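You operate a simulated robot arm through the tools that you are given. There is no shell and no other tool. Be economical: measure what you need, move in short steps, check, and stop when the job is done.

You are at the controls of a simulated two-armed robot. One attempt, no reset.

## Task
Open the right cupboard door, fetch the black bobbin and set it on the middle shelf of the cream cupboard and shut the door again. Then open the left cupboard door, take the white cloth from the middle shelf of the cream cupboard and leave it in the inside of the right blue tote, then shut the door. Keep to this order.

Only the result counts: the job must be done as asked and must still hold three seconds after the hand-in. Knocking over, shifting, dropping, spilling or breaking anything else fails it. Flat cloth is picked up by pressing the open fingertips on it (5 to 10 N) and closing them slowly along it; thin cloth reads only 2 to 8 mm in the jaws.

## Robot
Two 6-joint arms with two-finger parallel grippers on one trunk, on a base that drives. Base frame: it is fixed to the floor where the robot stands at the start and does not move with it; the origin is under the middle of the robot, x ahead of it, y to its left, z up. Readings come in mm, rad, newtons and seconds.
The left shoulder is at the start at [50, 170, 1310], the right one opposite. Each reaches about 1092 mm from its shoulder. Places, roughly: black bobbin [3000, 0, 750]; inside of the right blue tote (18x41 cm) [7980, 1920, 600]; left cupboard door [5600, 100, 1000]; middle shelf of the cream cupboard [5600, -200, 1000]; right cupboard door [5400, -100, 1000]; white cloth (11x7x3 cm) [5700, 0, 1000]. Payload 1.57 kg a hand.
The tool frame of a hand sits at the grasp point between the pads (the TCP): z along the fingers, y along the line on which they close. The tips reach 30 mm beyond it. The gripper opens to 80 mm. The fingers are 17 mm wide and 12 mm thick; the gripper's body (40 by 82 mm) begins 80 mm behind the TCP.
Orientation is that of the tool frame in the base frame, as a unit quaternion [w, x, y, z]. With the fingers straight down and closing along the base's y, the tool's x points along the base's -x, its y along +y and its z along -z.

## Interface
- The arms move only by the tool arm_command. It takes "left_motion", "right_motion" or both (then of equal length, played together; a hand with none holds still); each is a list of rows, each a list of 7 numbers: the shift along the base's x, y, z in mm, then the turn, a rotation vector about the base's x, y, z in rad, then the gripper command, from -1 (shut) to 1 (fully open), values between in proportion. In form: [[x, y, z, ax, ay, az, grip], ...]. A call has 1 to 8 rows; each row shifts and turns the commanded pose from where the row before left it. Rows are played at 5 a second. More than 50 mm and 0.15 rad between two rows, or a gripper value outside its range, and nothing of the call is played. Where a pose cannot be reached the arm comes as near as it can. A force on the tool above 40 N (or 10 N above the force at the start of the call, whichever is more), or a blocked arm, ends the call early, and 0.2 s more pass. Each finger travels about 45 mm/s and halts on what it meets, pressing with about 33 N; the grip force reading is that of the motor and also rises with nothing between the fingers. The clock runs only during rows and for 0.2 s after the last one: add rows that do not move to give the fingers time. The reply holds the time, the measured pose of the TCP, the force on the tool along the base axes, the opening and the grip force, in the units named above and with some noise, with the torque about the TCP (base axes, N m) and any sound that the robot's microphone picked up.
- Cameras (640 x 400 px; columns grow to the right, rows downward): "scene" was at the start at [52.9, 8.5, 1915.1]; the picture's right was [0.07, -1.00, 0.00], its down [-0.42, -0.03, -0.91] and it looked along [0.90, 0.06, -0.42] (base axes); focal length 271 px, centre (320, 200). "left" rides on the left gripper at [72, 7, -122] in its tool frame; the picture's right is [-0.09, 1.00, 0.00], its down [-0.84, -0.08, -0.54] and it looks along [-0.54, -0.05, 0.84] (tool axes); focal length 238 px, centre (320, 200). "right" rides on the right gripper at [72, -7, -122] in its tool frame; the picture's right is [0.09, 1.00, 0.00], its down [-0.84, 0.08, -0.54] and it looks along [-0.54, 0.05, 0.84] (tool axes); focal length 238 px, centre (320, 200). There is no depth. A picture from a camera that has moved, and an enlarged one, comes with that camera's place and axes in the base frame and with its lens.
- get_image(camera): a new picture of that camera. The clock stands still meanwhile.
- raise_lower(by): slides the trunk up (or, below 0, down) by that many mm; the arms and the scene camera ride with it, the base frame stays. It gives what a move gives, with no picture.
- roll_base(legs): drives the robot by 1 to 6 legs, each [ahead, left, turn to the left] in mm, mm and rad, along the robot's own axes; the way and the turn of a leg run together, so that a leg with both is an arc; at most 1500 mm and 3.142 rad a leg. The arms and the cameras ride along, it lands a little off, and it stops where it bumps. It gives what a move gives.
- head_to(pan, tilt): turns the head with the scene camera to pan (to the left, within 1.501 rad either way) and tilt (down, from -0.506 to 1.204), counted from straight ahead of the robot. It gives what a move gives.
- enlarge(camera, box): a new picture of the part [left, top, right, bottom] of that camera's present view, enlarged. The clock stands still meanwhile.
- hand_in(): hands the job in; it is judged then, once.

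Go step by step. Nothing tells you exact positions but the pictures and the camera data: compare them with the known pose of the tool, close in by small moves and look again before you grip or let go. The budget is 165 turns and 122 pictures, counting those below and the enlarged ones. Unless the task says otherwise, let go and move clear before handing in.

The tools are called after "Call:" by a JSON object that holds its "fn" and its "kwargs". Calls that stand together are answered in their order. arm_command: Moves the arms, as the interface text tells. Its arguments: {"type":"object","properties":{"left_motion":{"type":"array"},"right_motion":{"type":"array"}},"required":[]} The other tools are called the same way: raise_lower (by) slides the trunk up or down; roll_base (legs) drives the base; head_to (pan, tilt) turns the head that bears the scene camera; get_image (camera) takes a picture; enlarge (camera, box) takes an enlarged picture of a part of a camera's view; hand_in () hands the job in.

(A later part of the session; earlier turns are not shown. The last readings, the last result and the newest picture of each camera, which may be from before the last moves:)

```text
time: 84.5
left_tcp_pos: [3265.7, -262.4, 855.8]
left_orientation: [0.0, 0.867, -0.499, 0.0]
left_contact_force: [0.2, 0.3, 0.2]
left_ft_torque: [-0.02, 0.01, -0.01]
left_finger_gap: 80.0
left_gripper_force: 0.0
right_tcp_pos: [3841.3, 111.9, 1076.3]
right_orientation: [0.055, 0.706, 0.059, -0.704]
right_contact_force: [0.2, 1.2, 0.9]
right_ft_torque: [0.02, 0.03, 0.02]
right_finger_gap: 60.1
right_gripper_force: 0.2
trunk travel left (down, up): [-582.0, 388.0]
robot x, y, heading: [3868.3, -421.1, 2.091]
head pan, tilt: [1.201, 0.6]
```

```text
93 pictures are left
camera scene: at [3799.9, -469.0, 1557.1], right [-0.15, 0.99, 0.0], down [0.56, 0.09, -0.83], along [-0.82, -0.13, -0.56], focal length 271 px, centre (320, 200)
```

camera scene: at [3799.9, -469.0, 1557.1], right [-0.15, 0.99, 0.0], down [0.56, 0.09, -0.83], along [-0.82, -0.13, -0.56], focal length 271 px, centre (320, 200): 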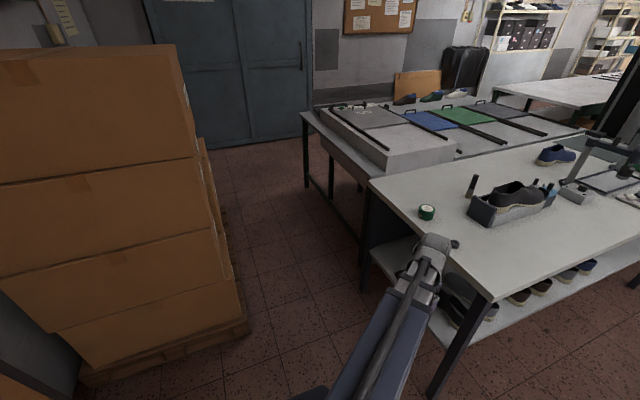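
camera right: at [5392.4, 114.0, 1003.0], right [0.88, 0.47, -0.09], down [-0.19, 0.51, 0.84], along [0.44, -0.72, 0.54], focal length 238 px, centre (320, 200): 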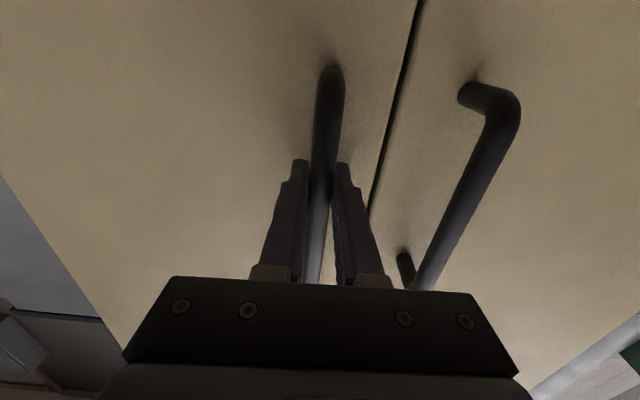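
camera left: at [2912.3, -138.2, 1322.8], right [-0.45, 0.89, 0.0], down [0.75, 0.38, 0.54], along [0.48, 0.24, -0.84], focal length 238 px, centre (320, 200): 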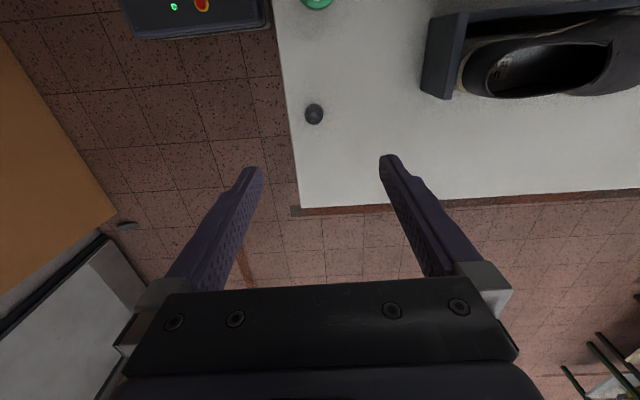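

Space is clear (box pallet ends at a≈2010). I'll strafe to line up, then swing the left hand inward and pitch it to about 40° below horizontal.

Call:
{"fn": "roll_base", "kwargs": {"legs": [[0, 455, 0]]}}

Call:
{"fn": "arm_command", "kwargs": {"left_motion": [[29, 25.5, 9, 0.126, 0.0728, 0, 1], [29, 25.5, 9, 0.126, 0.0728, 0, 1], [29, 25.5, 9, 0.126, 0.0728, 0, 1], [29, 25.5, 9, 0.126, 0.0728, 0, 1], [29, 25.5, 9, 0.126, 0.0728, 0, 1], [29, 25.5, 9, 0.126, 0.0728, 0, 1], [29, 25.5, 9, 0, 0, 0, 1], [29, 25.5, 9, 0, 0, 0, 1]]}}

Call:
{"fn": "head_to", "kwargs": {"pan": 0.1, "tilt": 0.7}}

Call:
{"fn": "get_image", "kwargs": {"camera": "scene"}}

Call:
{"fn": "get_image", "kwargs": {"camera": "left"}}

```text
time: 87.2
left_tcp_pos: [2876.2, -486.1, 857.1]
left_orientation: [0.001, 0.865, -0.501, 0.0]
left_contact_force: [-0.6, 0.0, 0.1]
left_ft_torque: [-0.01, -0.01, 0.04]
left_finger_gap: 79.7
left_gripper_force: 0.0
right_tcp_pos: [3453.7, -113.7, 1075.8]
right_orientation: [0.054, 0.706, 0.058, -0.704]
right_contact_force: [-0.5, -0.9, 0.1]
right_ft_torque: [-0.01, -0.03, -0.04]
right_finger_gap: 59.7
right_gripper_force: 0.1
trunk travel left (down, up): [-582.0, 388.0]
robot x, y, heading: [3477.5, -651.0, 2.095]
head pan, tilt: [1.201, 0.6]
```

```text
time: 89.0
left_tcp_pos: [2996.2, -192.1, 936.0]
left_orientation: [-0.212, 0.784, -0.454, -0.367]
left_contact_force: [-0.1, -0.1, -0.1]
left_ft_torque: [0.02, -0.03, 0.04]
left_finger_gap: 80.0
left_gripper_force: 0.1
left hand out of reach, approached as far as the arm can: row 1, 2, 3, 4, 5, 6, 7, 8
right_tcp_pos: [3454.2, -114.0, 1075.9]
right_orientation: [0.055, 0.705, 0.056, -0.704]
right_contact_force: [-0.5, -0.3, -0.3]
right_ft_torque: [-0.01, -0.02, 0.0]
right_finger_gap: 60.1
right_gripper_force: 0.0
trunk travel left (down, up): [-582.0, 388.0]
robot x, y, heading: [3478.2, -645.2, 2.098]
head pan, tilt: [1.201, 0.6]
```

```text
time: 90.3
left_tcp_pos: [2996.2, -192.7, 935.6]
left_orientation: [-0.211, 0.785, -0.453, -0.367]
left_contact_force: [-0.4, 0.2, 0.2]
left_ft_torque: [0.04, 0.02, 0.01]
left_finger_gap: 80.0
left_gripper_force: 0.0
right_tcp_pos: [3453.6, -114.0, 1075.7]
right_orientation: [0.054, 0.706, 0.057, -0.704]
right_contact_force: [1.3, 0.5, -0.2]
right_ft_torque: [-0.02, -0.02, 0.0]
right_finger_gap: 59.7
right_gripper_force: 0.0
trunk travel left (down, up): [-582.0, 388.0]
robot x, y, heading: [3479.6, -647.0, 2.094]
head pan, tilt: [0.099, 0.7]
```

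```text
92 pictures are left
camera scene: at [3448.2, -611.6, 1548.5], right [0.81, 0.58, 0.0], down [0.38, -0.52, -0.77], along [-0.45, 0.62, -0.64], focal length 271 px, centre (320, 200)
```

scene: 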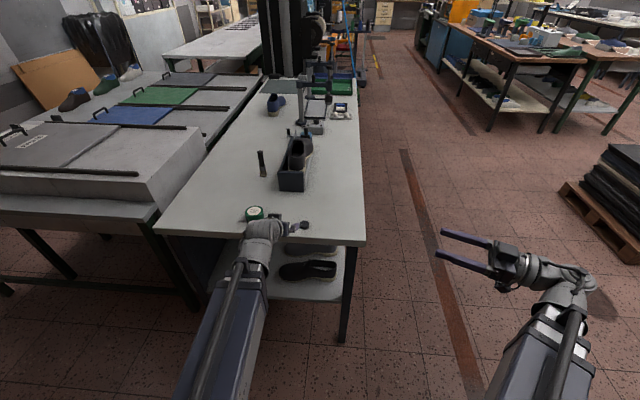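

```text
91 pictures are left
camera left: at [3061.7, -317.8, 959.3], right [-0.89, -0.45, 0.07], down [0.01, 0.14, 0.99], along [-0.45, 0.88, -0.13], focal length 238 px, centre (320, 200)
```

left: 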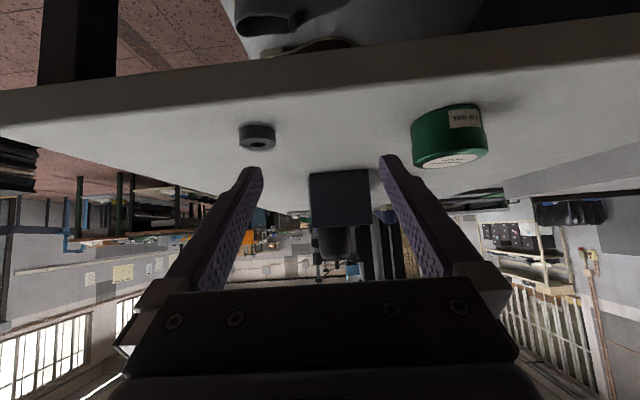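

The bobbin sits at about [3010,-98,866] (36 mm wide, flat). I'll line the hand up along its pointing direction at 60 mm standoff and check.

Call:
{"fn": "arm_command", "kwargs": {"left_motion": [[22, 20, -4, 0, 0, 0, 0.7], [23, 19, -6, 0, 0, 0, 0.7]]}}

Call:
{"fn": "get_image", "kwargs": {"camera": "left"}}

```text
time: 90.9
left_tcp_pos: [3042.9, -154.6, 936.0]
left_orientation: [-0.211, 0.785, -0.454, -0.366]
left_contact_force: [-0.7, 0.2, 0.3]
left_ft_torque: [-0.02, 0.01, 0.03]
left_finger_gap: 67.9
left_gripper_force: 0.1
left hand out of reach, approached as far as the arm can: row 1, 2
right_tcp_pos: [3453.0, -112.8, 1075.2]
right_orientation: [0.055, 0.705, 0.057, -0.704]
right_contact_force: [-0.2, 0.2, -0.6]
right_ft_torque: [0.02, -0.01, 0.03]
right_finger_gap: 59.9
right_gripper_force: 0.0
trunk travel left (down, up): [-582.0, 388.0]
robot x, y, heading: [3474.8, -645.3, 2.094]
head pan, tilt: [0.099, 0.7]
```

```text
90 pictures are left
camera left: at [3108.4, -278.5, 959.3], right [-0.89, -0.45, 0.07], down [0.01, 0.15, 0.99], along [-0.45, 0.88, -0.13], focal length 238 px, centre (320, 200)
```

left: 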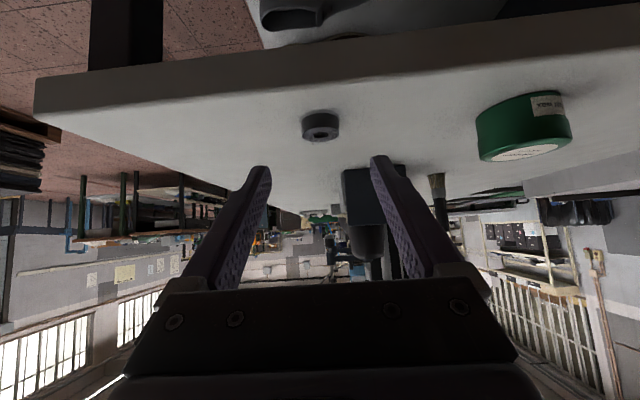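

Laterally aligned; the arm can't go lower in this pose, so I'll lower the trunk 35 mm and move forward horizontally.

Call:
{"fn": "raise_lower", "kwargs": {"by": -35}}

Call:
{"fn": "arm_command", "kwargs": {"left_motion": [[-12, 20, 0, 0, 0, 0, 0.7], [-12, 20, 0, 0, 0, 0, 0.7]]}}

Call:
{"fn": "get_image", "kwargs": {"camera": "left"}}

```text
time: 91.7
left_tcp_pos: [3043.8, -155.1, 900.5]
left_orientation: [-0.21, 0.785, -0.454, -0.365]
left_contact_force: [0.6, -0.2, -0.5]
left_ft_torque: [0.02, 0.01, 0.01]
left_finger_gap: 68.0
left_gripper_force: 0.0
right_tcp_pos: [3454.0, -114.3, 1040.7]
right_orientation: [0.054, 0.706, 0.056, -0.704]
right_contact_force: [0.0, -0.1, -0.3]
right_ft_torque: [-0.03, -0.01, -0.02]
right_finger_gap: 59.8
right_gripper_force: 0.1
trunk travel left (down, up): [-547.0, 423.0]
robot x, y, heading: [3475.6, -646.8, 2.093]
head pan, tilt: [0.099, 0.7]
```

```text
time: 92.3
left_tcp_pos: [3018.8, -114.4, 899.6]
left_orientation: [-0.21, 0.786, -0.453, -0.365]
left_contact_force: [0.5, -0.3, 0.8]
left_ft_torque: [-0.02, 0.03, 0.01]
left_finger_gap: 68.1
left_gripper_force: 0.1
right_tcp_pos: [3453.8, -114.2, 1040.5]
right_orientation: [0.055, 0.706, 0.058, -0.704]
right_contact_force: [-0.2, 0.5, -0.1]
right_ft_torque: [0.04, -0.03, 0.04]
right_finger_gap: 60.3
right_gripper_force: 0.1
trunk travel left (down, up): [-547.0, 423.0]
robot x, y, heading: [3481.9, -647.3, 2.093]
head pan, tilt: [0.099, 0.7]
```

```text
89 pictures are left
camera left: at [3084.3, -238.8, 924.2], right [-0.89, -0.45, 0.07], down [0.01, 0.15, 0.99], along [-0.45, 0.88, -0.13], focal length 238 px, centre (320, 200)
```

left: 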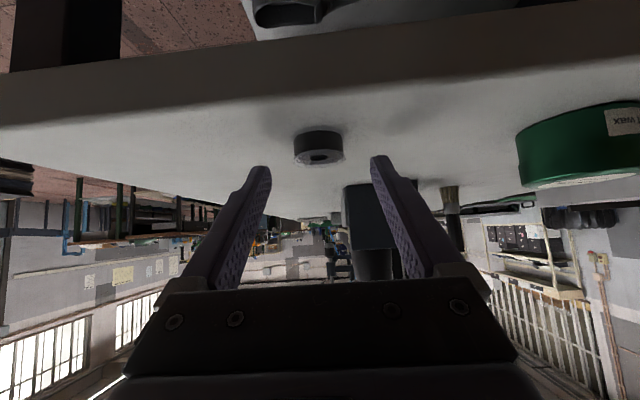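

Bobbin occupies z≈861–876, well centred. I'll lower 11 mm and check contact force before closing.

Call:
{"fn": "raise_lower", "kwargs": {"by": -11}}

Call:
{"fn": "get_image", "kwargs": {"camera": "left"}}

```text
time: 92.9
left_tcp_pos: [3018.5, -114.0, 888.6]
left_orientation: [-0.21, 0.785, -0.453, -0.366]
left_contact_force: [-0.5, -0.5, 0.1]
left_ft_torque: [-0.02, 0.01, -0.02]
left_finger_gap: 68.1
left_gripper_force: 0.0
right_tcp_pos: [3453.9, -114.0, 1029.5]
right_orientation: [0.053, 0.706, 0.056, -0.704]
right_contact_force: [0.7, -0.7, -0.1]
right_ft_torque: [0.03, -0.02, -0.02]
right_finger_gap: 60.0
right_gripper_force: 0.0
trunk travel left (down, up): [-536.0, 434.0]
robot x, y, heading: [3478.6, -648.7, 2.097]
head pan, tilt: [0.099, 0.7]
```

```text
88 pictures are left
camera left: at [3084.6, -239.4, 913.3], right [-0.89, -0.45, 0.07], down [0.01, 0.15, 0.99], along [-0.45, 0.88, -0.13], focal length 238 px, centre (320, 200)
```

left: 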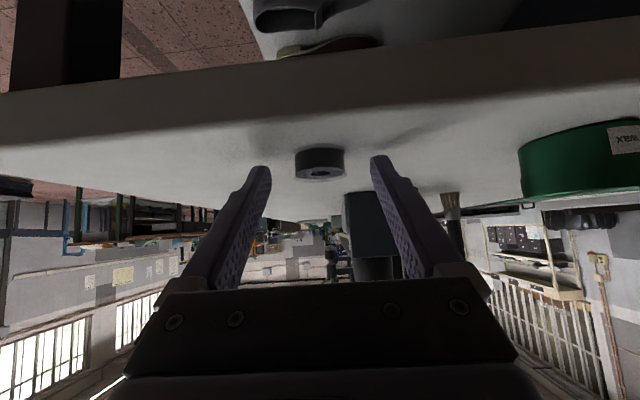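

No contact yet; lowering 4 mm more, then closing.

Call:
{"fn": "raise_lower", "kwargs": {"by": -4}}

Call:
{"fn": "arm_command", "kwargs": {"left_motion": [[0, 0, 0, 0, 0, 0, 0.2], [0, 0, 0, 0, 0, 0, -0.1], [0, 0, 0, 0, 0, 0, -0.5], [0, 0, 0, 0, 0, 0, -1], [0, 0, 0, 0, 0, 0, -1]]}}

Call:
{"fn": "get_image", "kwargs": {"camera": "left"}}

```text
time: 93.4
left_tcp_pos: [3020.3, -114.7, 885.9]
left_orientation: [-0.211, 0.785, -0.453, -0.366]
left_contact_force: [0.2, 0.2, 6.3]
left_ft_torque: [0.24, -0.1, -0.01]
left_finger_gap: 67.9
left_gripper_force: 0.2
right_tcp_pos: [3453.4, -114.5, 1026.9]
right_orientation: [0.053, 0.706, 0.056, -0.704]
right_contact_force: [-0.4, -0.2, 0.9]
right_ft_torque: [-0.02, -0.02, -0.02]
right_finger_gap: 60.0
right_gripper_force: 0.0
trunk travel left (down, up): [-532.0, 438.0]
robot x, y, heading: [3478.4, -646.8, 2.099]
head pan, tilt: [0.099, 0.7]
```

```text
time: 94.6
left_tcp_pos: [3019.8, -114.2, 886.0]
left_orientation: [-0.211, 0.784, -0.454, -0.366]
left_contact_force: [4.9, -0.1, 9.3]
left_ft_torque: [0.24, -0.18, -0.06]
left_finger_gap: 33.7
left_gripper_force: 24.9
right_tcp_pos: [3453.8, -114.9, 1026.2]
right_orientation: [0.054, 0.706, 0.057, -0.704]
right_contact_force: [-0.3, 0.1, -0.6]
right_ft_torque: [-0.01, 0.0, 0.0]
right_finger_gap: 60.0
right_gripper_force: 0.1
trunk travel left (down, up): [-532.0, 438.0]
robot x, y, heading: [3477.5, -643.7, 2.093]
head pan, tilt: [0.099, 0.7]
```

```text
87 pictures are left
camera left: at [3085.0, -239.6, 909.8], right [-0.89, -0.45, 0.07], down [0.01, 0.15, 0.99], along [-0.45, 0.88, -0.13], focal length 238 px, centre (320, 200)
```

left: 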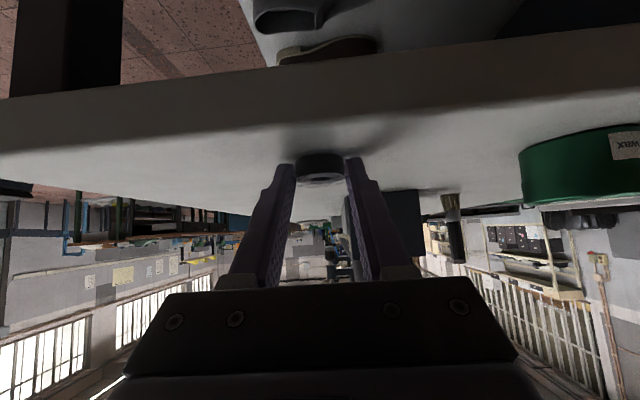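

Gripped at 33.7 mm. Lifting with the trunk.

Call:
{"fn": "raise_lower", "kwargs": {"by": 120}}

Call:
{"fn": "get_image", "kwargs": {"camera": "left"}}

```text
time: 96.1
left_tcp_pos: [3019.6, -114.8, 1005.6]
left_orientation: [-0.211, 0.785, -0.454, -0.365]
left_contact_force: [0.4, -0.5, -0.2]
left_ft_torque: [0.0, -0.03, 0.0]
left_finger_gap: 0.1
left_gripper_force: 21.7
right_tcp_pos: [3453.7, -114.7, 1147.5]
right_orientation: [0.054, 0.706, 0.057, -0.704]
right_contact_force: [-0.3, -0.4, -0.9]
right_ft_torque: [-0.01, 0.01, 0.03]
right_finger_gap: 60.1
right_gripper_force: 0.1
trunk travel left (down, up): [-652.0, 318.0]
robot x, y, heading: [3475.4, -647.6, 2.093]
head pan, tilt: [0.099, 0.7]
```

```text
86 pictures are left
camera left: at [3084.6, -239.2, 1029.2], right [-0.89, -0.45, 0.07], down [0.01, 0.15, 0.99], along [-0.45, 0.88, -0.13], focal length 238 px, centre (320, 200)
```

left: 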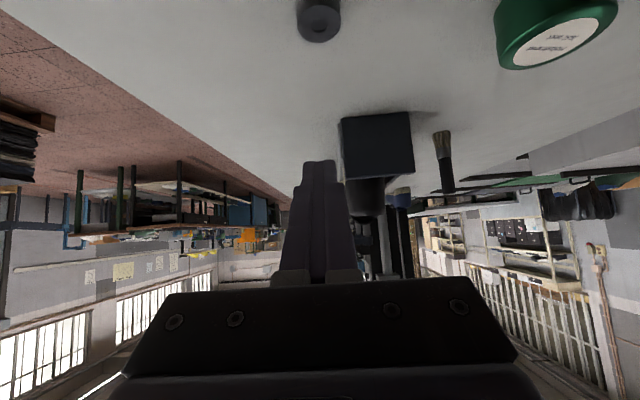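

The grip slipped: the tips were short of the bobbin's centre; it still stands upright. I'll reopen, aim ~13 mm further and 6 mm left, and descend again.

Call:
{"fn": "arm_command", "kwargs": {"left_motion": [[-12, 8, 0, 0, 0, 0, 0.7], [0, 0, 0, 0, 0, 0, 0.7], [0, 0, 0, 0, 0, 0, 0.7], [0, 0, 0, 0, 0, 0, 0.7]]}}

Call:
{"fn": "raise_lower", "kwargs": {"by": -100}}

Call:
{"fn": "get_image", "kwargs": {"camera": "left"}}

```text
time: 97.1
left_tcp_pos: [3007.6, -106.1, 1005.4]
left_orientation: [-0.21, 0.785, -0.454, -0.365]
left_contact_force: [0.6, 0.4, 0.0]
left_ft_torque: [0.0, -0.02, 0.03]
left_finger_gap: 68.2
left_gripper_force: 0.0
right_tcp_pos: [3454.5, -114.9, 1145.6]
right_orientation: [0.054, 0.706, 0.057, -0.704]
right_contact_force: [0.2, 1.1, -0.8]
right_ft_torque: [0.02, -0.01, 0.0]
right_finger_gap: 60.1
right_gripper_force: 0.0
trunk travel left (down, up): [-652.0, 318.0]
robot x, y, heading: [3473.1, -652.1, 2.093]
head pan, tilt: [0.099, 0.7]
```

```text
time: 98.5
left_tcp_pos: [3007.2, -105.9, 905.5]
left_orientation: [-0.211, 0.785, -0.454, -0.365]
left_contact_force: [0.2, -0.1, 0.1]
left_ft_torque: [-0.02, 0.0, 0.01]
left_finger_gap: 68.0
left_gripper_force: 0.0
right_tcp_pos: [3453.9, -113.6, 1046.8]
right_orientation: [0.053, 0.706, 0.057, -0.704]
right_contact_force: [-0.1, 0.4, 0.2]
right_ft_torque: [-0.03, -0.01, -0.02]
right_finger_gap: 60.0
right_gripper_force: 0.0
trunk travel left (down, up): [-552.0, 418.0]
robot x, y, heading: [3478.1, -649.1, 2.096]
head pan, tilt: [0.099, 0.7]
```

```text
85 pictures are left
camera left: at [3072.4, -230.7, 929.4], right [-0.89, -0.45, 0.07], down [0.01, 0.15, 0.99], along [-0.45, 0.88, -0.13], focal length 238 px, centre (320, 200)
```

left: 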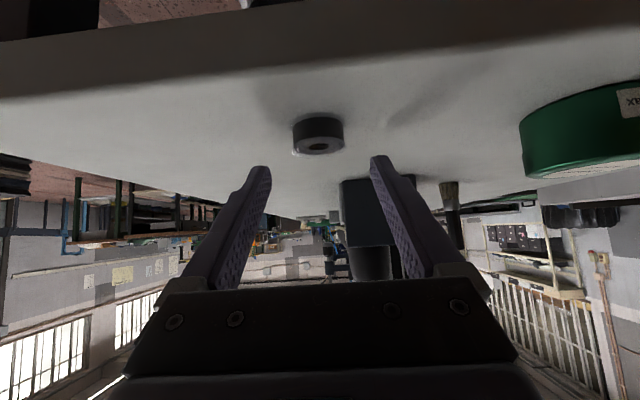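

Now the bobbin centre lies well inside the tips. Lowering 19 mm and closing.

Call:
{"fn": "raise_lower", "kwargs": {"by": -20}}

Call:
{"fn": "arm_command", "kwargs": {"left_motion": [[0, 0, 0, 0, 0, 0, 0.2], [0, 0, 0, 0, 0, 0, -0.1], [0, 0, 0, 0, 0, 0, -0.5], [0, 0, 0, 0, 0, 0, -1], [0, 0, 0, 0, 0, 0, -1]]}}

Call:
{"fn": "get_image", "kwargs": {"camera": "left"}}

```text
time: 99.1
left_tcp_pos: [3007.0, -105.3, 884.6]
left_orientation: [-0.211, 0.785, -0.453, -0.366]
left_contact_force: [-0.8, 2.2, 7.8]
left_ft_torque: [0.28, -0.08, 0.08]
left_finger_gap: 67.6
left_gripper_force: 0.0
right_tcp_pos: [3453.9, -115.1, 1026.2]
right_orientation: [0.053, 0.706, 0.057, -0.704]
right_contact_force: [-0.4, 0.2, 0.9]
right_ft_torque: [0.02, -0.03, 0.01]
right_finger_gap: 60.2
right_gripper_force: 0.1
trunk travel left (down, up): [-532.0, 438.0]
robot x, y, heading: [3477.9, -648.5, 2.092]
head pan, tilt: [0.099, 0.7]
```

```text
time: 100.3
left_tcp_pos: [3006.8, -105.6, 885.3]
left_orientation: [-0.211, 0.785, -0.454, -0.366]
left_contact_force: [4.2, -0.1, 8.3]
left_ft_torque: [0.21, -0.15, -0.04]
left_finger_gap: 29.8
left_gripper_force: 21.3
right_tcp_pos: [3454.5, -114.9, 1027.3]
right_orientation: [0.053, 0.706, 0.057, -0.704]
right_contact_force: [1.3, 0.3, 0.5]
right_ft_torque: [0.01, 0.0, 0.03]
right_finger_gap: 60.0
right_gripper_force: 0.0
trunk travel left (down, up): [-532.0, 438.0]
robot x, y, heading: [3471.1, -642.7, 2.096]
head pan, tilt: [0.099, 0.7]
```

```text
84 pictures are left
camera left: at [3072.6, -231.1, 909.8], right [-0.89, -0.45, 0.07], down [0.01, 0.15, 0.99], along [-0.45, 0.88, -0.13], focal length 238 px, centre (320, 200)
```

left: 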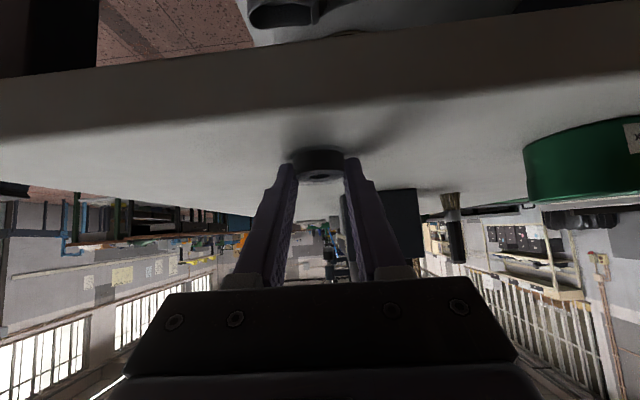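

The gap is only 29.8 mm — still on the near chord. I'll reopen, raise 2 mm and look where the bobbin really is.

Call:
{"fn": "arm_command", "kwargs": {"left_motion": [[0, 0, 2, 0, 0, 0, 0.7], [0, 0, 0, 0, 0, 0, 0.7], [0, 0, 0, 0, 0, 0, 0.7], [0, 0, 0, 0, 0, 0, 0.7]]}}

Call:
{"fn": "enlarge", "kwargs": {"camera": "left", "box": [200, 100, 440, 250]}}

```text
time: 101.3
left_tcp_pos: [3008.2, -108.2, 886.8]
left_orientation: [-0.211, 0.785, -0.454, -0.365]
left_contact_force: [-3.4, -9.6, 11.2]
left_ft_torque: [0.09, -0.17, -0.06]
left_finger_gap: 61.6
left_gripper_force: 0.0
right_tcp_pos: [3454.4, -114.9, 1026.8]
right_orientation: [0.054, 0.706, 0.057, -0.704]
right_contact_force: [-0.4, -0.1, -0.2]
right_ft_torque: [-0.03, 0.0, -0.02]
right_finger_gap: 59.8
right_gripper_force: 0.2
trunk travel left (down, up): [-532.0, 438.0]
robot x, y, heading: [3476.9, -649.3, 2.095]
head pan, tilt: [0.099, 0.7]
```

```text
2.67 times, centred on (320, 175) of left
camera zoom: at [3073.0, -231.7, 909.9], right [-0.89, -0.45, 0.07], down [0.01, 0.15, 0.99], along [-0.45, 0.88, -0.13], focal length 636 px, centre (320, 267)
```

zoom: 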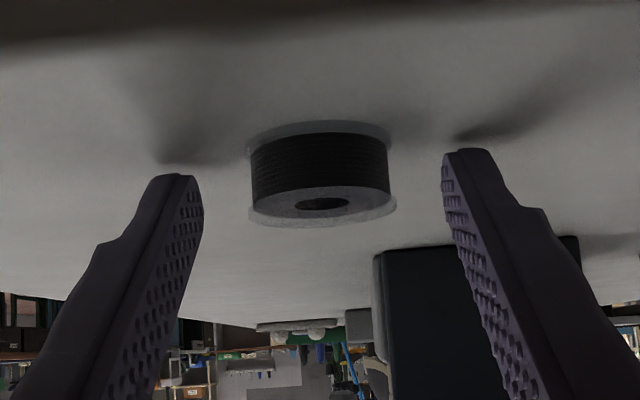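

It's a flanged spool; geometry says the tips are now 14 mm past its centre, so the grip may have been sound. I'll close again and do a lift test.

Call:
{"fn": "arm_command", "kwargs": {"left_motion": [[0, 0, 0, 0, 0, 0, 0.2], [0, 0, 0, 0, 0, 0, -0.2], [0, 0, 0, 0, 0, 0, -1], [0, 0, 0, 0, 0, 0, -1], [0, 0, 0, 0, 0, 0, -1]]}}

Call:
{"fn": "raise_lower", "kwargs": {"by": 15}}

Call:
{"fn": "get_image", "kwargs": {"camera": "left"}}

```text
time: 102.5
left_tcp_pos: [3007.9, -106.1, 884.1]
left_orientation: [-0.212, 0.784, -0.454, -0.366]
left_contact_force: [4.2, 1.6, 9.3]
left_ft_torque: [0.27, -0.16, -0.07]
left_finger_gap: 30.0
left_gripper_force: 30.8
right_tcp_pos: [3454.1, -114.4, 1026.1]
right_orientation: [0.054, 0.706, 0.056, -0.704]
right_contact_force: [0.3, 0.0, 0.2]
right_ft_torque: [0.01, 0.03, 0.01]
right_finger_gap: 60.1
right_gripper_force: 0.1
trunk travel left (down, up): [-532.0, 438.0]
robot x, y, heading: [3477.3, -649.0, 2.095]
head pan, tilt: [0.099, 0.7]
```

```text
time: 103.2
left_tcp_pos: [3006.5, -106.4, 900.0]
left_orientation: [-0.209, 0.786, -0.453, -0.365]
left_contact_force: [0.0, 0.1, -0.6]
left_ft_torque: [-0.02, 0.0, 0.01]
left_finger_gap: 29.6
left_gripper_force: 32.8
right_tcp_pos: [3453.2, -113.7, 1041.2]
right_orientation: [0.054, 0.706, 0.057, -0.704]
right_contact_force: [-0.1, 0.6, -0.1]
right_ft_torque: [-0.02, 0.0, -0.02]
right_finger_gap: 59.7
right_gripper_force: 0.0
trunk travel left (down, up): [-547.0, 423.0]
robot x, y, heading: [3475.8, -651.8, 2.089]
head pan, tilt: [0.099, 0.7]
```

```text
82 pictures are left
camera left: at [3072.1, -230.7, 924.2], right [-0.89, -0.45, 0.07], down [0.01, 0.15, 0.99], along [-0.45, 0.88, -0.13], focal length 238 px, centre (320, 200)
```

left: 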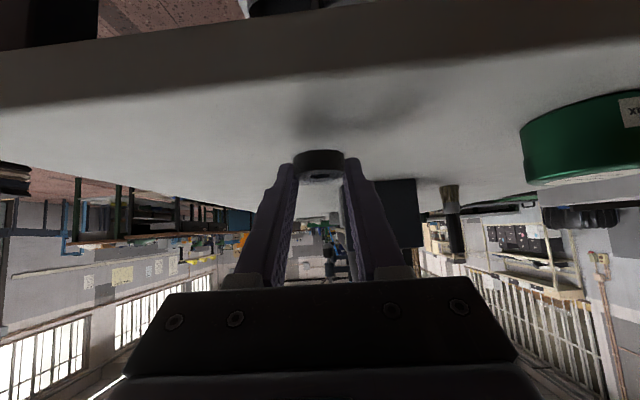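

It lifted with the hand this time (gap 29.6 = the thread core). Lifting further and backing off.

Call:
{"fn": "raise_lower", "kwargs": {"by": 120}}

Call:
{"fn": "roll_base", "kwargs": {"legs": [[-60, 0, 0], [0, -1000, 0]]}}

Call:
{"fn": "get_image", "kwargs": {"camera": "left"}}

```text
time: 104.7
left_tcp_pos: [3009.1, -106.3, 1020.1]
left_orientation: [-0.211, 0.785, -0.454, -0.365]
left_contact_force: [0.7, 0.6, -0.3]
left_ft_torque: [0.01, 0.0, 0.0]
left_finger_gap: 30.0
left_gripper_force: 33.1
right_tcp_pos: [3454.6, -113.7, 1161.3]
right_orientation: [0.054, 0.706, 0.058, -0.704]
right_contact_force: [-0.9, 0.1, 0.1]
right_ft_torque: [0.02, -0.04, -0.01]
right_finger_gap: 60.2
right_gripper_force: 0.0
trunk travel left (down, up): [-667.0, 303.0]
robot x, y, heading: [3476.3, -647.8, 2.095]
head pan, tilt: [0.099, 0.7]
```

```text
time: 110.3
left_tcp_pos: [3902.8, 333.2, 1020.3]
left_orientation: [-0.213, 0.782, -0.458, -0.364]
left_contact_force: [0.1, -0.4, 0.0]
left_ft_torque: [-0.03, 0.01, 0.0]
left_finger_gap: 29.7
left_gripper_force: 32.9
right_tcp_pos: [4348.2, 318.5, 1161.0]
right_orientation: [0.048, 0.706, 0.051, -0.704]
right_contact_force: [-0.5, -0.5, 0.5]
right_ft_torque: [-0.01, 0.01, 0.04]
right_finger_gap: 60.0
right_gripper_force: 0.0
trunk travel left (down, up): [-667.0, 303.0]
robot x, y, heading: [4361.0, -215.3, 2.084]
head pan, tilt: [0.099, 0.7]
```

```text
81 pictures are left
camera left: at [3965.2, 208.2, 1044.3], right [-0.9, -0.43, 0.07], down [0.01, 0.15, 0.99], along [-0.44, 0.89, -0.13], focal length 238 px, centre (320, 200)
```

left: 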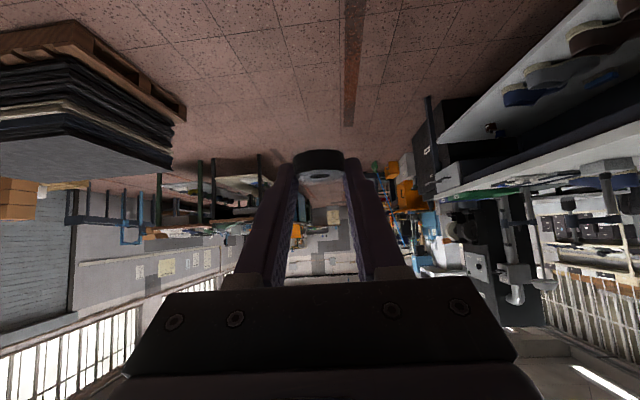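

Bobbin is held firmly. I'll tuck the right hand back, move to free space, and turn round toward the cupboard.

Call:
{"fn": "arm_command", "kwargs": {"right_motion": [[42, -13, 0, 0, 0, 0, 0.5], [42, -13, 0, 0, 0, 0, 0.5], [42, -13, 0, 0, 0, 0, 0.5], [42, -13, 0, 0, 0, 0, 0.5]]}}

Call:
{"fn": "roll_base", "kwargs": {"legs": [[350, 0, 0], [0, 0, -3.14], [-485, 0, 0]]}}

Call:
{"fn": "head_to", "kwargs": {"pan": 0.6, "tilt": 0.5}}

Call:
{"fn": "get_image", "kwargs": {"camera": "scene"}}

```text
time: 111.3
left_tcp_pos: [3901.6, 333.7, 1020.2]
left_orientation: [-0.213, 0.782, -0.459, -0.364]
left_contact_force: [-0.8, -0.5, -0.5]
left_ft_torque: [0.02, 0.04, 0.0]
left_finger_gap: 29.8
left_gripper_force: 33.7
right_tcp_pos: [4400.3, 305.5, 1160.0]
right_orientation: [0.047, 0.706, 0.05, -0.704]
right_contact_force: [0.9, 1.0, -0.8]
right_ft_torque: [-0.02, -0.01, -0.02]
right_finger_gap: 60.3
right_gripper_force: 0.0
right hand out of reach, approached as far as the arm can: row 2, 3, 4
trunk travel left (down, up): [-667.0, 303.0]
robot x, y, heading: [4363.6, -215.3, 2.078]
head pan, tilt: [0.099, 0.7]
```

```text
time: 123.5
left_tcp_pos: [4418.3, -41.2, 1021.5]
left_orientation: [0.361, 0.468, 0.777, -0.216]
left_contact_force: [-0.4, 0.5, -0.1]
left_ft_torque: [-0.02, -0.01, 0.0]
left_finger_gap: 29.8
left_gripper_force: 32.4
right_tcp_pos: [3920.9, 0.3, 1161.0]
right_orientation: [0.705, -0.043, 0.707, 0.04]
right_contact_force: [0.1, -0.3, 0.2]
right_ft_torque: [0.01, -0.01, 0.0]
right_finger_gap: 60.0
right_gripper_force: 0.0
trunk travel left (down, up): [-667.0, 303.0]
robot x, y, heading: [3967.5, 518.2, -1.087]
head pan, tilt: [0.099, 0.7]
```

```text
time: 124.4
left_tcp_pos: [4417.7, -42.4, 1020.4]
left_orientation: [0.362, 0.467, 0.777, -0.216]
left_contact_force: [-0.3, -0.4, 0.0]
left_ft_torque: [0.02, -0.01, -0.01]
left_finger_gap: 29.9
left_gripper_force: 32.9
right_tcp_pos: [3920.0, -1.9, 1160.7]
right_orientation: [0.705, -0.043, 0.707, 0.04]
right_contact_force: [-0.4, -0.1, 0.7]
right_ft_torque: [-0.01, -0.02, 0.0]
right_finger_gap: 59.9
right_gripper_force: 0.0
trunk travel left (down, up): [-667.0, 303.0]
robot x, y, heading: [3969.5, 519.9, -1.085]
head pan, tilt: [0.6, 0.499]
```

```text
80 pictures are left
camera scene: at [4030.9, 511.4, 1651.1], right [-0.46, -0.89, 0.0], down [-0.42, 0.22, -0.88], along [0.78, -0.41, -0.48], focal length 271 px, centre (320, 200)
```

scene: 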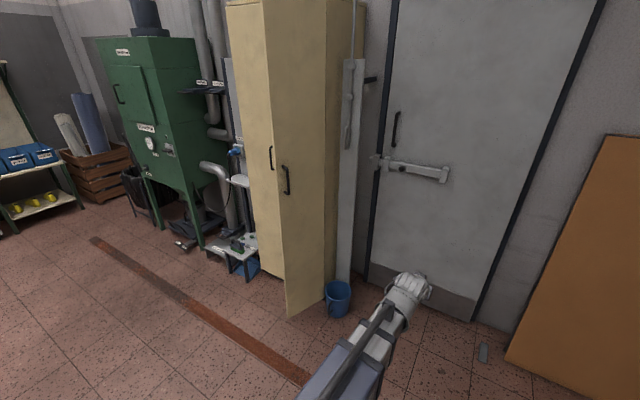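

Door still open. Sliding left in front of the cupboard at a safe distance.

Call:
{"fn": "roll_base", "kwargs": {"legs": [[-20, 910, 0.01]]}}

Call:
{"fn": "head_to", "kwargs": {"pan": 0.05, "tilt": 0.5}}

Call:
{"fn": "get_image", "kwargs": {"camera": "scene"}}

```text
time: 129.2
left_tcp_pos: [5222.4, 410.0, 1019.8]
left_orientation: [0.361, 0.466, 0.778, -0.216]
left_contact_force: [0.9, -0.6, 0.1]
left_ft_torque: [0.0, 0.01, 0.01]
left_finger_gap: 29.9
left_gripper_force: 32.7
right_tcp_pos: [4724.4, 448.7, 1161.8]
right_orientation: [0.705, -0.044, 0.707, 0.041]
right_contact_force: [-0.1, 1.3, -0.2]
right_ft_torque: [-0.02, -0.04, 0.0]
right_finger_gap: 60.1
right_gripper_force: 0.1
trunk travel left (down, up): [-667.0, 303.0]
robot x, y, heading: [4772.1, 964.5, -1.086]
head pan, tilt: [0.6, 0.499]
```

```text
time: 130.2
left_tcp_pos: [5223.0, 410.2, 1020.4]
left_orientation: [0.362, 0.466, 0.778, -0.217]
left_contact_force: [0.3, -0.4, -0.4]
left_ft_torque: [-0.03, 0.01, -0.02]
left_finger_gap: 29.9
left_gripper_force: 33.2
right_tcp_pos: [4724.3, 449.4, 1160.3]
right_orientation: [0.705, -0.044, 0.707, 0.042]
right_contact_force: [-0.2, 0.5, -0.3]
right_ft_torque: [-0.01, 0.0, -0.01]
right_finger_gap: 59.9
right_gripper_force: 0.1
trunk travel left (down, up): [-667.0, 303.0]
robot x, y, heading: [4773.6, 964.8, -1.084]
head pan, tilt: [0.051, 0.499]
```

```text
79 pictures are left
camera scene: at [4799.3, 925.8, 1651.2], right [-0.86, -0.52, 0.0], down [-0.25, 0.41, -0.88], along [0.45, -0.75, -0.48], focal length 271 px, centre (320, 200)
```

scene: 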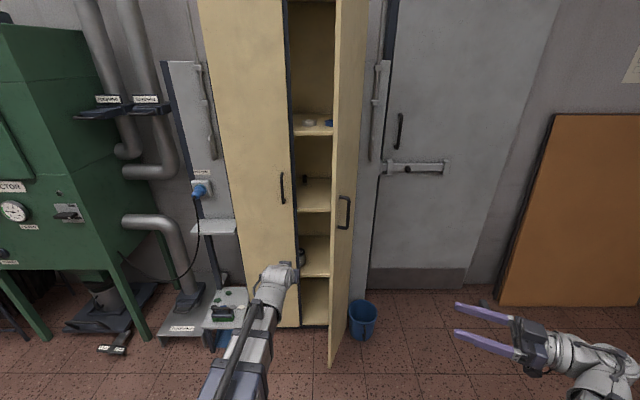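

I'm facing the cupboard 1.2 m away; the opening's centre is slightly right of the left hand. I'll drive in 380 mm, shift the hand right 84 mm, and check.

Call:
{"fn": "roll_base", "kwargs": {"legs": [[380, 0, 0.01]]}}

Call:
{"fn": "arm_command", "kwargs": {"left_motion": [[-37, -20, 10, 0, 0, 0, -1], [-37, -20, 10, 0, 0, 0, -1]]}}

Call:
{"fn": "get_image", "kwargs": {"camera": "left"}}

Call:
{"fn": "get_image", "kwargs": {"camera": "scene"}}

```text
time: 132.6
left_tcp_pos: [5398.3, 82.8, 1019.2]
left_orientation: [0.362, 0.466, 0.778, -0.216]
left_contact_force: [-0.1, -0.1, -0.1]
left_ft_torque: [0.0, 0.02, 0.02]
left_finger_gap: 29.7
left_gripper_force: 32.7
right_tcp_pos: [4900.3, 120.7, 1160.7]
right_orientation: [0.704, -0.045, 0.707, 0.042]
right_contact_force: [0.6, -0.3, -0.2]
right_ft_torque: [0.02, -0.01, 0.01]
right_finger_gap: 60.2
right_gripper_force: 0.1
trunk travel left (down, up): [-667.0, 303.0]
robot x, y, heading: [4943.8, 638.3, -1.078]
head pan, tilt: [0.051, 0.499]
```

```text
time: 133.2
left_tcp_pos: [5323.2, 42.7, 1019.9]
left_orientation: [0.363, 0.466, 0.778, -0.216]
left_contact_force: [-0.1, 0.6, -0.5]
left_ft_torque: [-0.01, -0.01, 0.02]
left_finger_gap: 29.7
left_gripper_force: 33.2
left hand out of reach, approached as far as the arm can: row 1, 2
right_tcp_pos: [4899.7, 121.6, 1160.8]
right_orientation: [0.705, -0.044, 0.707, 0.041]
right_contact_force: [0.6, -0.8, 0.5]
right_ft_torque: [0.01, 0.02, -0.03]
right_finger_gap: 59.9
right_gripper_force: 0.1
trunk travel left (down, up): [-667.0, 303.0]
robot x, y, heading: [4945.5, 639.1, -1.082]
head pan, tilt: [0.051, 0.499]
```

```text
78 pictures are left
camera left: at [5264.8, 168.7, 1044.4], right [0.91, 0.42, 0.07], down [-0.01, -0.15, 0.99], along [0.42, -0.9, -0.13], focal length 238 px, centre (320, 200)
```

left: 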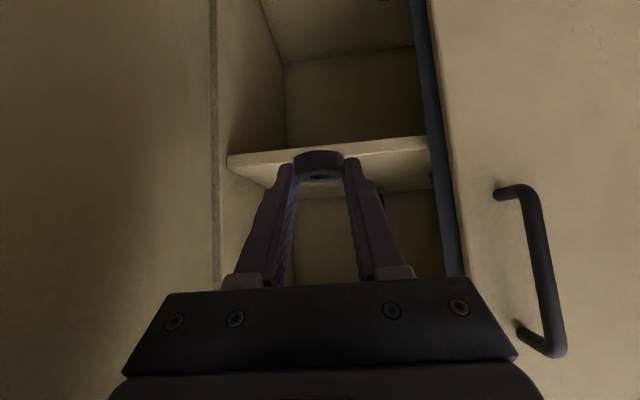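

```text
77 pictures are left
camera scene: at [4974.0, 598.3, 1651.2], right [-0.86, -0.52, 0.0], down [-0.25, 0.41, -0.88], along [0.45, -0.75, -0.48], focal length 271 px, centre (320, 200)
```

scene: 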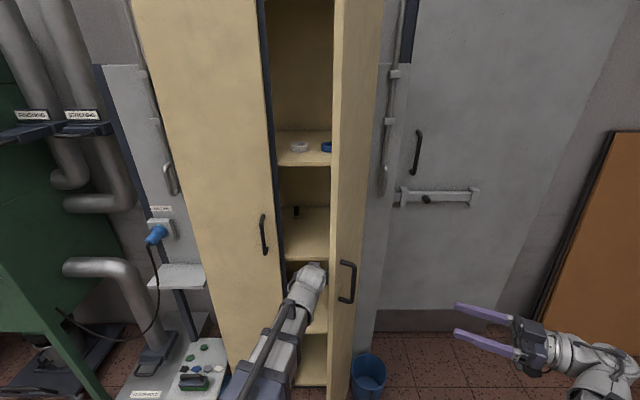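

The shelf edge is at z≈942; the bobbin's underside is ~50 mm above it and centred in the opening. Reaching in ~200 mm.

Call:
{"fn": "arm_command", "kwargs": {"left_motion": [[22.6, -42.3, 0, 0, 0, 0, -1], [22.6, -42.3, 0, 0, 0, 0, -1], [22.6, -42.3, 0, 0, 0, 0, -1], [22.6, -42.3, 0, 0, 0, 0, -1]]}}

Call:
{"fn": "get_image", "kwargs": {"camera": "left"}}

```text
time: 134.2
left_tcp_pos: [5414.6, -128.8, 1020.9]
left_orientation: [0.362, 0.466, 0.777, -0.218]
left_contact_force: [-0.1, -0.7, -0.5]
left_ft_torque: [0.01, 0.01, -0.03]
left_finger_gap: 29.8
left_gripper_force: 33.2
right_tcp_pos: [4899.1, 121.2, 1161.4]
right_orientation: [0.705, -0.044, 0.707, 0.043]
right_contact_force: [0.0, -0.2, 0.2]
right_ft_torque: [0.02, 0.0, 0.02]
right_finger_gap: 60.0
right_gripper_force: 0.1
trunk travel left (down, up): [-667.0, 303.0]
robot x, y, heading: [4942.9, 640.7, -1.077]
head pan, tilt: [0.051, 0.499]
```

```text
76 pictures are left
camera left: at [5354.8, -3.0, 1043.9], right [0.91, 0.42, 0.07], down [-0.01, -0.14, 0.99], along [0.42, -0.9, -0.13], focal length 238 px, centre (320, 200)
```

left: 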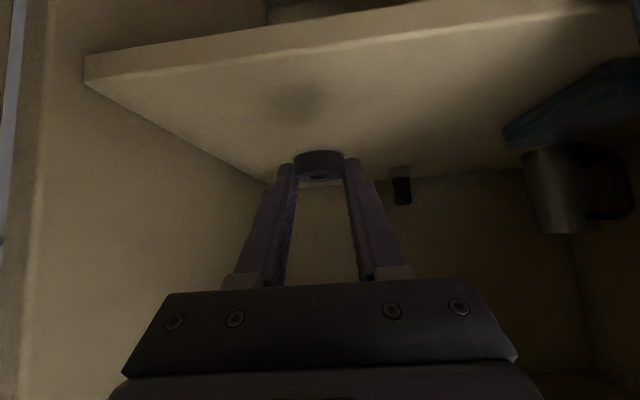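

The bobbin needs to go ~60 mm deeper to be well on the shelf (edge is recessed). Advancing.

Call:
{"fn": "arm_command", "kwargs": {"left_motion": [[16, -30, 0, 0, 0, 0, -1], [16, -30, 0, 0, 0, 0, -1]]}}

Call:
{"fn": "raise_lower", "kwargs": {"by": -35}}

Call:
{"fn": "get_image", "kwargs": {"camera": "left"}}

```text
time: 134.8
left_tcp_pos: [5445.2, -188.7, 1020.4]
left_orientation: [0.363, 0.465, 0.778, -0.216]
left_contact_force: [0.1, -1.0, -0.4]
left_ft_torque: [-0.01, 0.0, 0.02]
left_finger_gap: 30.1
left_gripper_force: 33.2
right_tcp_pos: [4898.5, 121.4, 1160.8]
right_orientation: [0.705, -0.044, 0.707, 0.042]
right_contact_force: [0.6, 0.1, -0.3]
right_ft_torque: [0.0, 0.02, -0.02]
right_finger_gap: 60.1
right_gripper_force: 0.0
trunk travel left (down, up): [-667.0, 303.0]
robot x, y, heading: [4944.3, 639.3, -1.081]
head pan, tilt: [0.051, 0.499]
```

```text
time: 135.5
left_tcp_pos: [5444.5, -186.7, 985.7]
left_orientation: [0.363, 0.466, 0.778, -0.216]
left_contact_force: [0.1, 0.0, -0.4]
left_ft_torque: [-0.01, 0.03, -0.03]
left_finger_gap: 29.9
left_gripper_force: 33.4
right_tcp_pos: [4898.9, 122.5, 1127.0]
right_orientation: [0.705, -0.045, 0.707, 0.042]
right_contact_force: [-0.1, -0.7, 0.1]
right_ft_torque: [-0.03, 0.02, 0.01]
right_finger_gap: 60.0
right_gripper_force: 0.1
trunk travel left (down, up): [-632.0, 338.0]
robot x, y, heading: [4947.3, 641.9, -1.08]
head pan, tilt: [0.051, 0.499]
```

```text
75 pictures are left
camera left: at [5386.2, -61.2, 1009.3], right [0.91, 0.42, 0.07], down [-0.01, -0.15, 0.99], along [0.42, -0.9, -0.13], focal length 238 px, centre (320, 200)
```

left: 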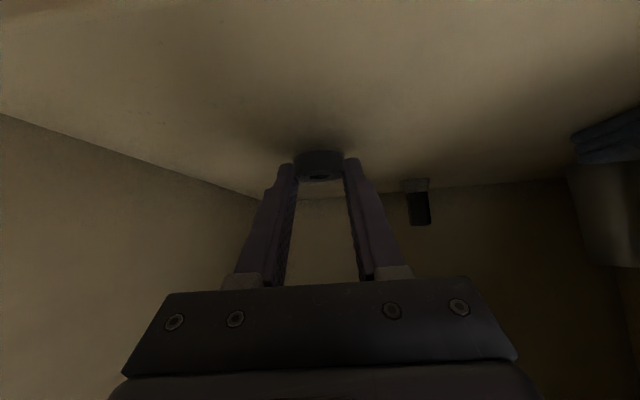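

Close to the shelf (shadow near). Lowering in small steps until contact.

Call:
{"fn": "raise_lower", "kwargs": {"by": -10}}

Call:
{"fn": "raise_lower", "kwargs": {"by": -5}}

Call:
{"fn": "get_image", "kwargs": {"camera": "left"}}

```text
time: 136.1
left_tcp_pos: [5445.4, -187.3, 976.4]
left_orientation: [0.363, 0.466, 0.778, -0.216]
left_contact_force: [1.5, -0.5, 5.7]
left_ft_torque: [-0.1, -0.05, 0.01]
left_finger_gap: 29.5
left_gripper_force: 33.1
right_tcp_pos: [4897.6, 121.3, 1116.7]
right_orientation: [0.705, -0.045, 0.707, 0.041]
right_contact_force: [-0.6, 0.9, -0.4]
right_ft_torque: [-0.01, -0.02, -0.01]
right_finger_gap: 60.1
right_gripper_force: 0.1
trunk travel left (down, up): [-622.0, 348.0]
robot x, y, heading: [4949.0, 639.2, -1.078]
head pan, tilt: [0.051, 0.499]
```

```text
time: 136.7
left_tcp_pos: [5444.5, -187.6, 975.1]
left_orientation: [0.368, 0.465, 0.774, -0.221]
left_contact_force: [-3.5, 5.1, 21.2]
left_ft_torque: [0.04, 0.14, -0.04]
left_finger_gap: 29.8
left_gripper_force: 33.3
right_tcp_pos: [4898.2, 123.2, 1112.9]
right_orientation: [0.705, -0.046, 0.707, 0.041]
right_contact_force: [0.7, 0.4, -0.4]
right_ft_torque: [0.0, -0.02, -0.03]
right_finger_gap: 60.1
right_gripper_force: 0.0
trunk travel left (down, up): [-618.0, 352.0]
robot x, y, heading: [4943.6, 637.0, -1.072]
head pan, tilt: [0.051, 0.499]
stopped: the force on the tool passed its limit at 41 N (the readings are from after the stop); the commanded pose is now the measured one
```

```text
74 pictures are left
camera left: at [5386.1, -60.7, 997.3], right [0.91, 0.42, 0.07], down [-0.02, -0.13, 0.99], along [0.42, -0.9, -0.11], focal length 238 px, centre (320, 200)
```

left: 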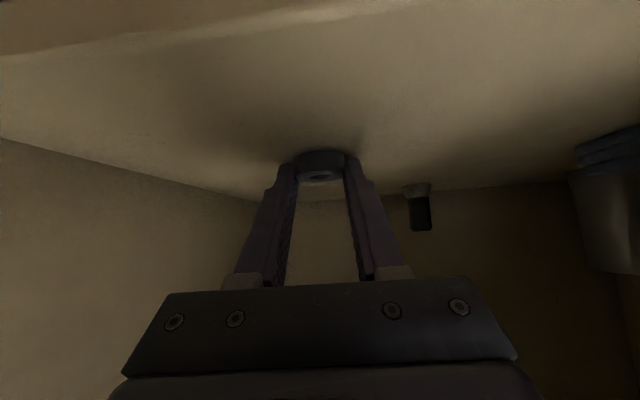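

Bobbin rests on the shelf. I'll relax 3 mm, open, and check.

Call:
{"fn": "raise_lower", "kwargs": {"by": 3}}

Call:
{"fn": "arm_command", "kwargs": {"left_motion": [[0, 0, 0, 0, 0, 0, -0.1], [0, 0, 0, 0, 0, 0, 0.1], [0, 0, 0, 0, 0, 0, 0.4], [0, 0, 0, 0, 0, 0, 0.4], [0, 0, 0, 0, 0, 0, 0.4]]}}

Call:
{"fn": "get_image", "kwargs": {"camera": "left"}}

```text
time: 137.2
left_tcp_pos: [5446.0, -188.8, 975.0]
left_orientation: [0.366, 0.465, 0.776, -0.219]
left_contact_force: [-0.4, 2.4, 3.9]
left_ft_torque: [0.06, 0.03, -0.02]
left_finger_gap: 29.4
left_gripper_force: 33.1
right_tcp_pos: [4899.3, 121.0, 1115.1]
right_orientation: [0.705, -0.045, 0.707, 0.041]
right_contact_force: [0.5, 0.1, 0.3]
right_ft_torque: [0.0, -0.01, -0.01]
right_finger_gap: 59.9
right_gripper_force: 0.0
trunk travel left (down, up): [-621.0, 349.0]
robot x, y, heading: [4942.4, 642.1, -1.078]
head pan, tilt: [0.051, 0.499]
```

```text
time: 138.4
left_tcp_pos: [5445.7, -188.9, 974.9]
left_orientation: [0.366, 0.465, 0.776, -0.219]
left_contact_force: [0.7, 0.9, 0.8]
left_ft_torque: [0.01, 0.04, -0.03]
left_finger_gap: 55.6
left_gripper_force: 0.1
right_tcp_pos: [4900.0, 121.7, 1115.0]
right_orientation: [0.705, -0.044, 0.707, 0.041]
right_contact_force: [-0.2, -0.2, 0.1]
right_ft_torque: [0.01, 0.01, -0.04]
right_finger_gap: 59.9
right_gripper_force: 0.1
trunk travel left (down, up): [-621.0, 349.0]
robot x, y, heading: [4945.4, 639.6, -1.078]
head pan, tilt: [0.051, 0.499]
```

```text
73 pictures are left
camera left: at [5387.1, -62.9, 998.2], right [0.91, 0.42, 0.07], down [-0.02, -0.14, 0.99], along [0.42, -0.9, -0.12], focal length 238 px, centre (320, 200)
```

left: 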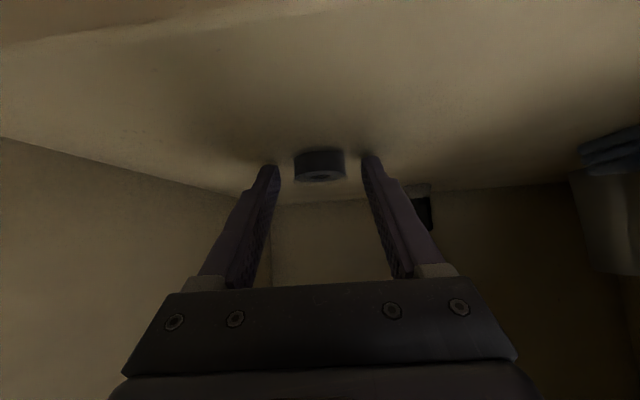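

Bobbin stands upright and free on the shelf. I'll retreat straight back out of the cupboard.

Call:
{"fn": "arm_command", "kwargs": {"left_motion": [[-12, 22, 3, 0, 0, 0, 0.4], [-20, 38, 0, 0, 0, 0, 0.4], [-22, 42, 0, 0, 0, 0, 0.4], [-22, 42, 0, 0, 0, 0, 0.4], [-22, 42, 0, 0, 0, 0, 0.4]]}}

Call:
{"fn": "roll_base", "kwargs": {"legs": [[-150, 0, 0]]}}

Call:
{"fn": "get_image", "kwargs": {"camera": "scene"}}

Call:
{"fn": "get_image", "kwargs": {"camera": "left"}}

```text
time: 139.7
left_tcp_pos: [5347.7, -4.6, 976.1]
left_orientation: [0.367, 0.465, 0.776, -0.219]
left_contact_force: [-0.4, -0.1, 0.0]
left_ft_torque: [0.02, 0.02, 0.02]
left_finger_gap: 55.9
left_gripper_force: 0.0
right_tcp_pos: [4899.3, 121.7, 1114.6]
right_orientation: [0.704, -0.046, 0.707, 0.041]
right_contact_force: [-0.1, 1.3, -0.4]
right_ft_torque: [-0.01, 0.0, 0.01]
right_finger_gap: 60.0
right_gripper_force: 0.1
trunk travel left (down, up): [-621.0, 349.0]
robot x, y, heading: [4946.6, 638.4, -1.076]
head pan, tilt: [0.051, 0.499]
```

```text
time: 141.0
left_tcp_pos: [5279.7, 124.8, 976.1]
left_orientation: [0.367, 0.464, 0.776, -0.22]
left_contact_force: [-0.4, 0.2, -0.6]
left_ft_torque: [0.02, 0.01, -0.02]
left_finger_gap: 55.9
left_gripper_force: 0.1
right_tcp_pos: [4829.9, 252.2, 1116.1]
right_orientation: [0.705, -0.045, 0.707, 0.042]
right_contact_force: [0.2, -0.2, 0.0]
right_ft_torque: [-0.01, -0.01, -0.04]
right_finger_gap: 59.9
right_gripper_force: 0.1
trunk travel left (down, up): [-621.0, 349.0]
robot x, y, heading: [4879.2, 774.2, -1.076]
head pan, tilt: [0.051, 0.499]
```

```text
72 pictures are left
camera scene: at [4904.4, 729.3, 1604.8], right [-0.86, -0.52, 0.0], down [-0.25, 0.41, -0.88], along [0.45, -0.75, -0.48], focal length 271 px, centre (320, 200)
```

scene: 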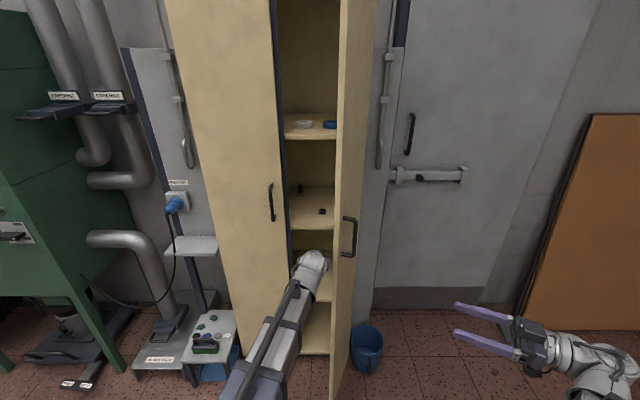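

```text
71 pictures are left
camera left: at [5219.9, 252.1, 998.9], right [0.91, 0.42, 0.07], down [-0.02, -0.13, 0.99], along [0.42, -0.9, -0.11], focal length 238 px, centre (320, 200)
```

left: 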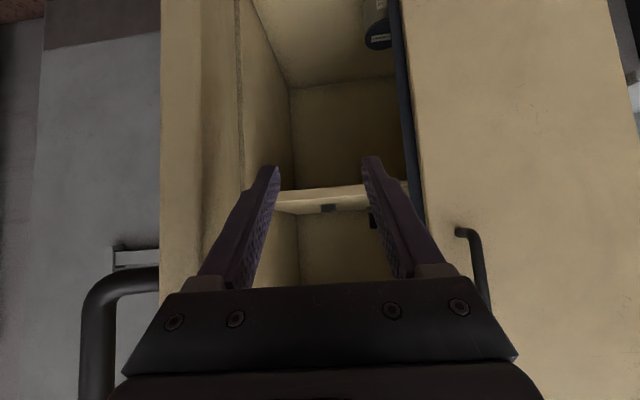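

The bobbin stands on the middle shelf. To shut the door I'll pull the left hand clear of the door's swing, then bring the right hand (fingers closed) against the door's outer face.

Call:
{"fn": "arm_command", "kwargs": {"left_motion": [[-1, 45, 0, 0, 0, 0, 0.4], [-1, 45, 0, 0, 0, 0, 0.4], [-1, 45, 0, 0, 0, 0, 0.4], [10, 45, 0, 0, 0, 0, 0.4], [30, 30, 0, 0, 0, 0, 0.4]]}}

Call:
{"fn": "arm_command", "kwargs": {"right_motion": [[39, -26.4, 0, 0, 0, 0, -1], [39, -26.4, 0, 0, 0, 0, -1], [39, -26.4, 0, 0, 0, 0, -1], [39, -26.4, 0, 0, 0, 0, -1], [39, -26.4, 0, 0, 0, 0, -1], [39, -26.4, 0, 0, 0, 0, -1], [39, -26.4, 0, 0, 0, 0, -1]]}}

Call:
{"fn": "get_image", "kwargs": {"camera": "scene"}}

```text
time: 142.2
left_tcp_pos: [5331.8, 301.2, 975.4]
left_orientation: [0.366, 0.465, 0.775, -0.22]
left_contact_force: [-0.5, 1.0, 0.2]
left_ft_torque: [-0.01, -0.01, -0.04]
left_finger_gap: 56.0
left_gripper_force: 0.0
left hand out of reach, approached as far as the arm can: row 4, 5
right_tcp_pos: [4830.5, 251.1, 1114.1]
right_orientation: [0.704, -0.045, 0.707, 0.041]
right_contact_force: [-0.4, -0.1, -0.2]
right_ft_torque: [-0.02, 0.03, -0.01]
right_finger_gap: 60.0
right_gripper_force: 0.1
trunk travel left (down, up): [-621.0, 349.0]
robot x, y, heading: [4876.7, 771.7, -1.076]
head pan, tilt: [0.051, 0.499]
```

```text
time: 143.8
left_tcp_pos: [5331.8, 301.5, 974.6]
left_orientation: [0.366, 0.464, 0.776, -0.218]
left_contact_force: [-0.3, -0.9, 0.7]
left_ft_torque: [0.0, -0.01, 0.02]
left_finger_gap: 56.2
left_gripper_force: 0.0
right_tcp_pos: [5105.7, 63.8, 1114.4]
right_orientation: [0.705, -0.045, 0.706, 0.042]
right_contact_force: [-0.3, -0.6, -0.1]
right_ft_torque: [0.0, 0.0, 0.0]
right_finger_gap: 0.0
right_gripper_force: 21.3
trunk travel left (down, up): [-621.0, 349.0]
robot x, y, heading: [4875.6, 768.9, -1.079]
head pan, tilt: [0.051, 0.499]
```

```text
70 pictures are left
camera scene: at [4905.5, 727.5, 1604.7], right [-0.86, -0.52, 0.0], down [-0.25, 0.41, -0.88], along [0.45, -0.75, -0.48], focal length 271 px, centre (320, 200)
```

scene: 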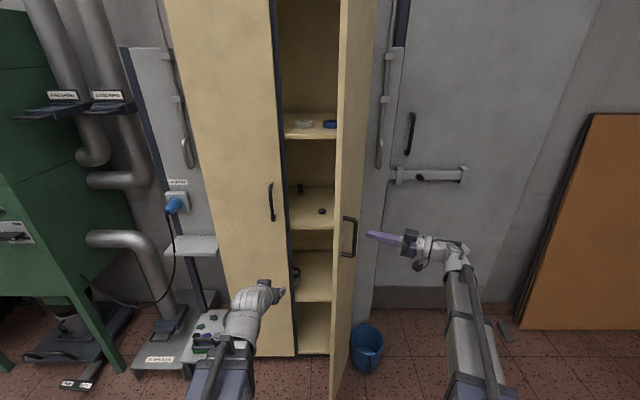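

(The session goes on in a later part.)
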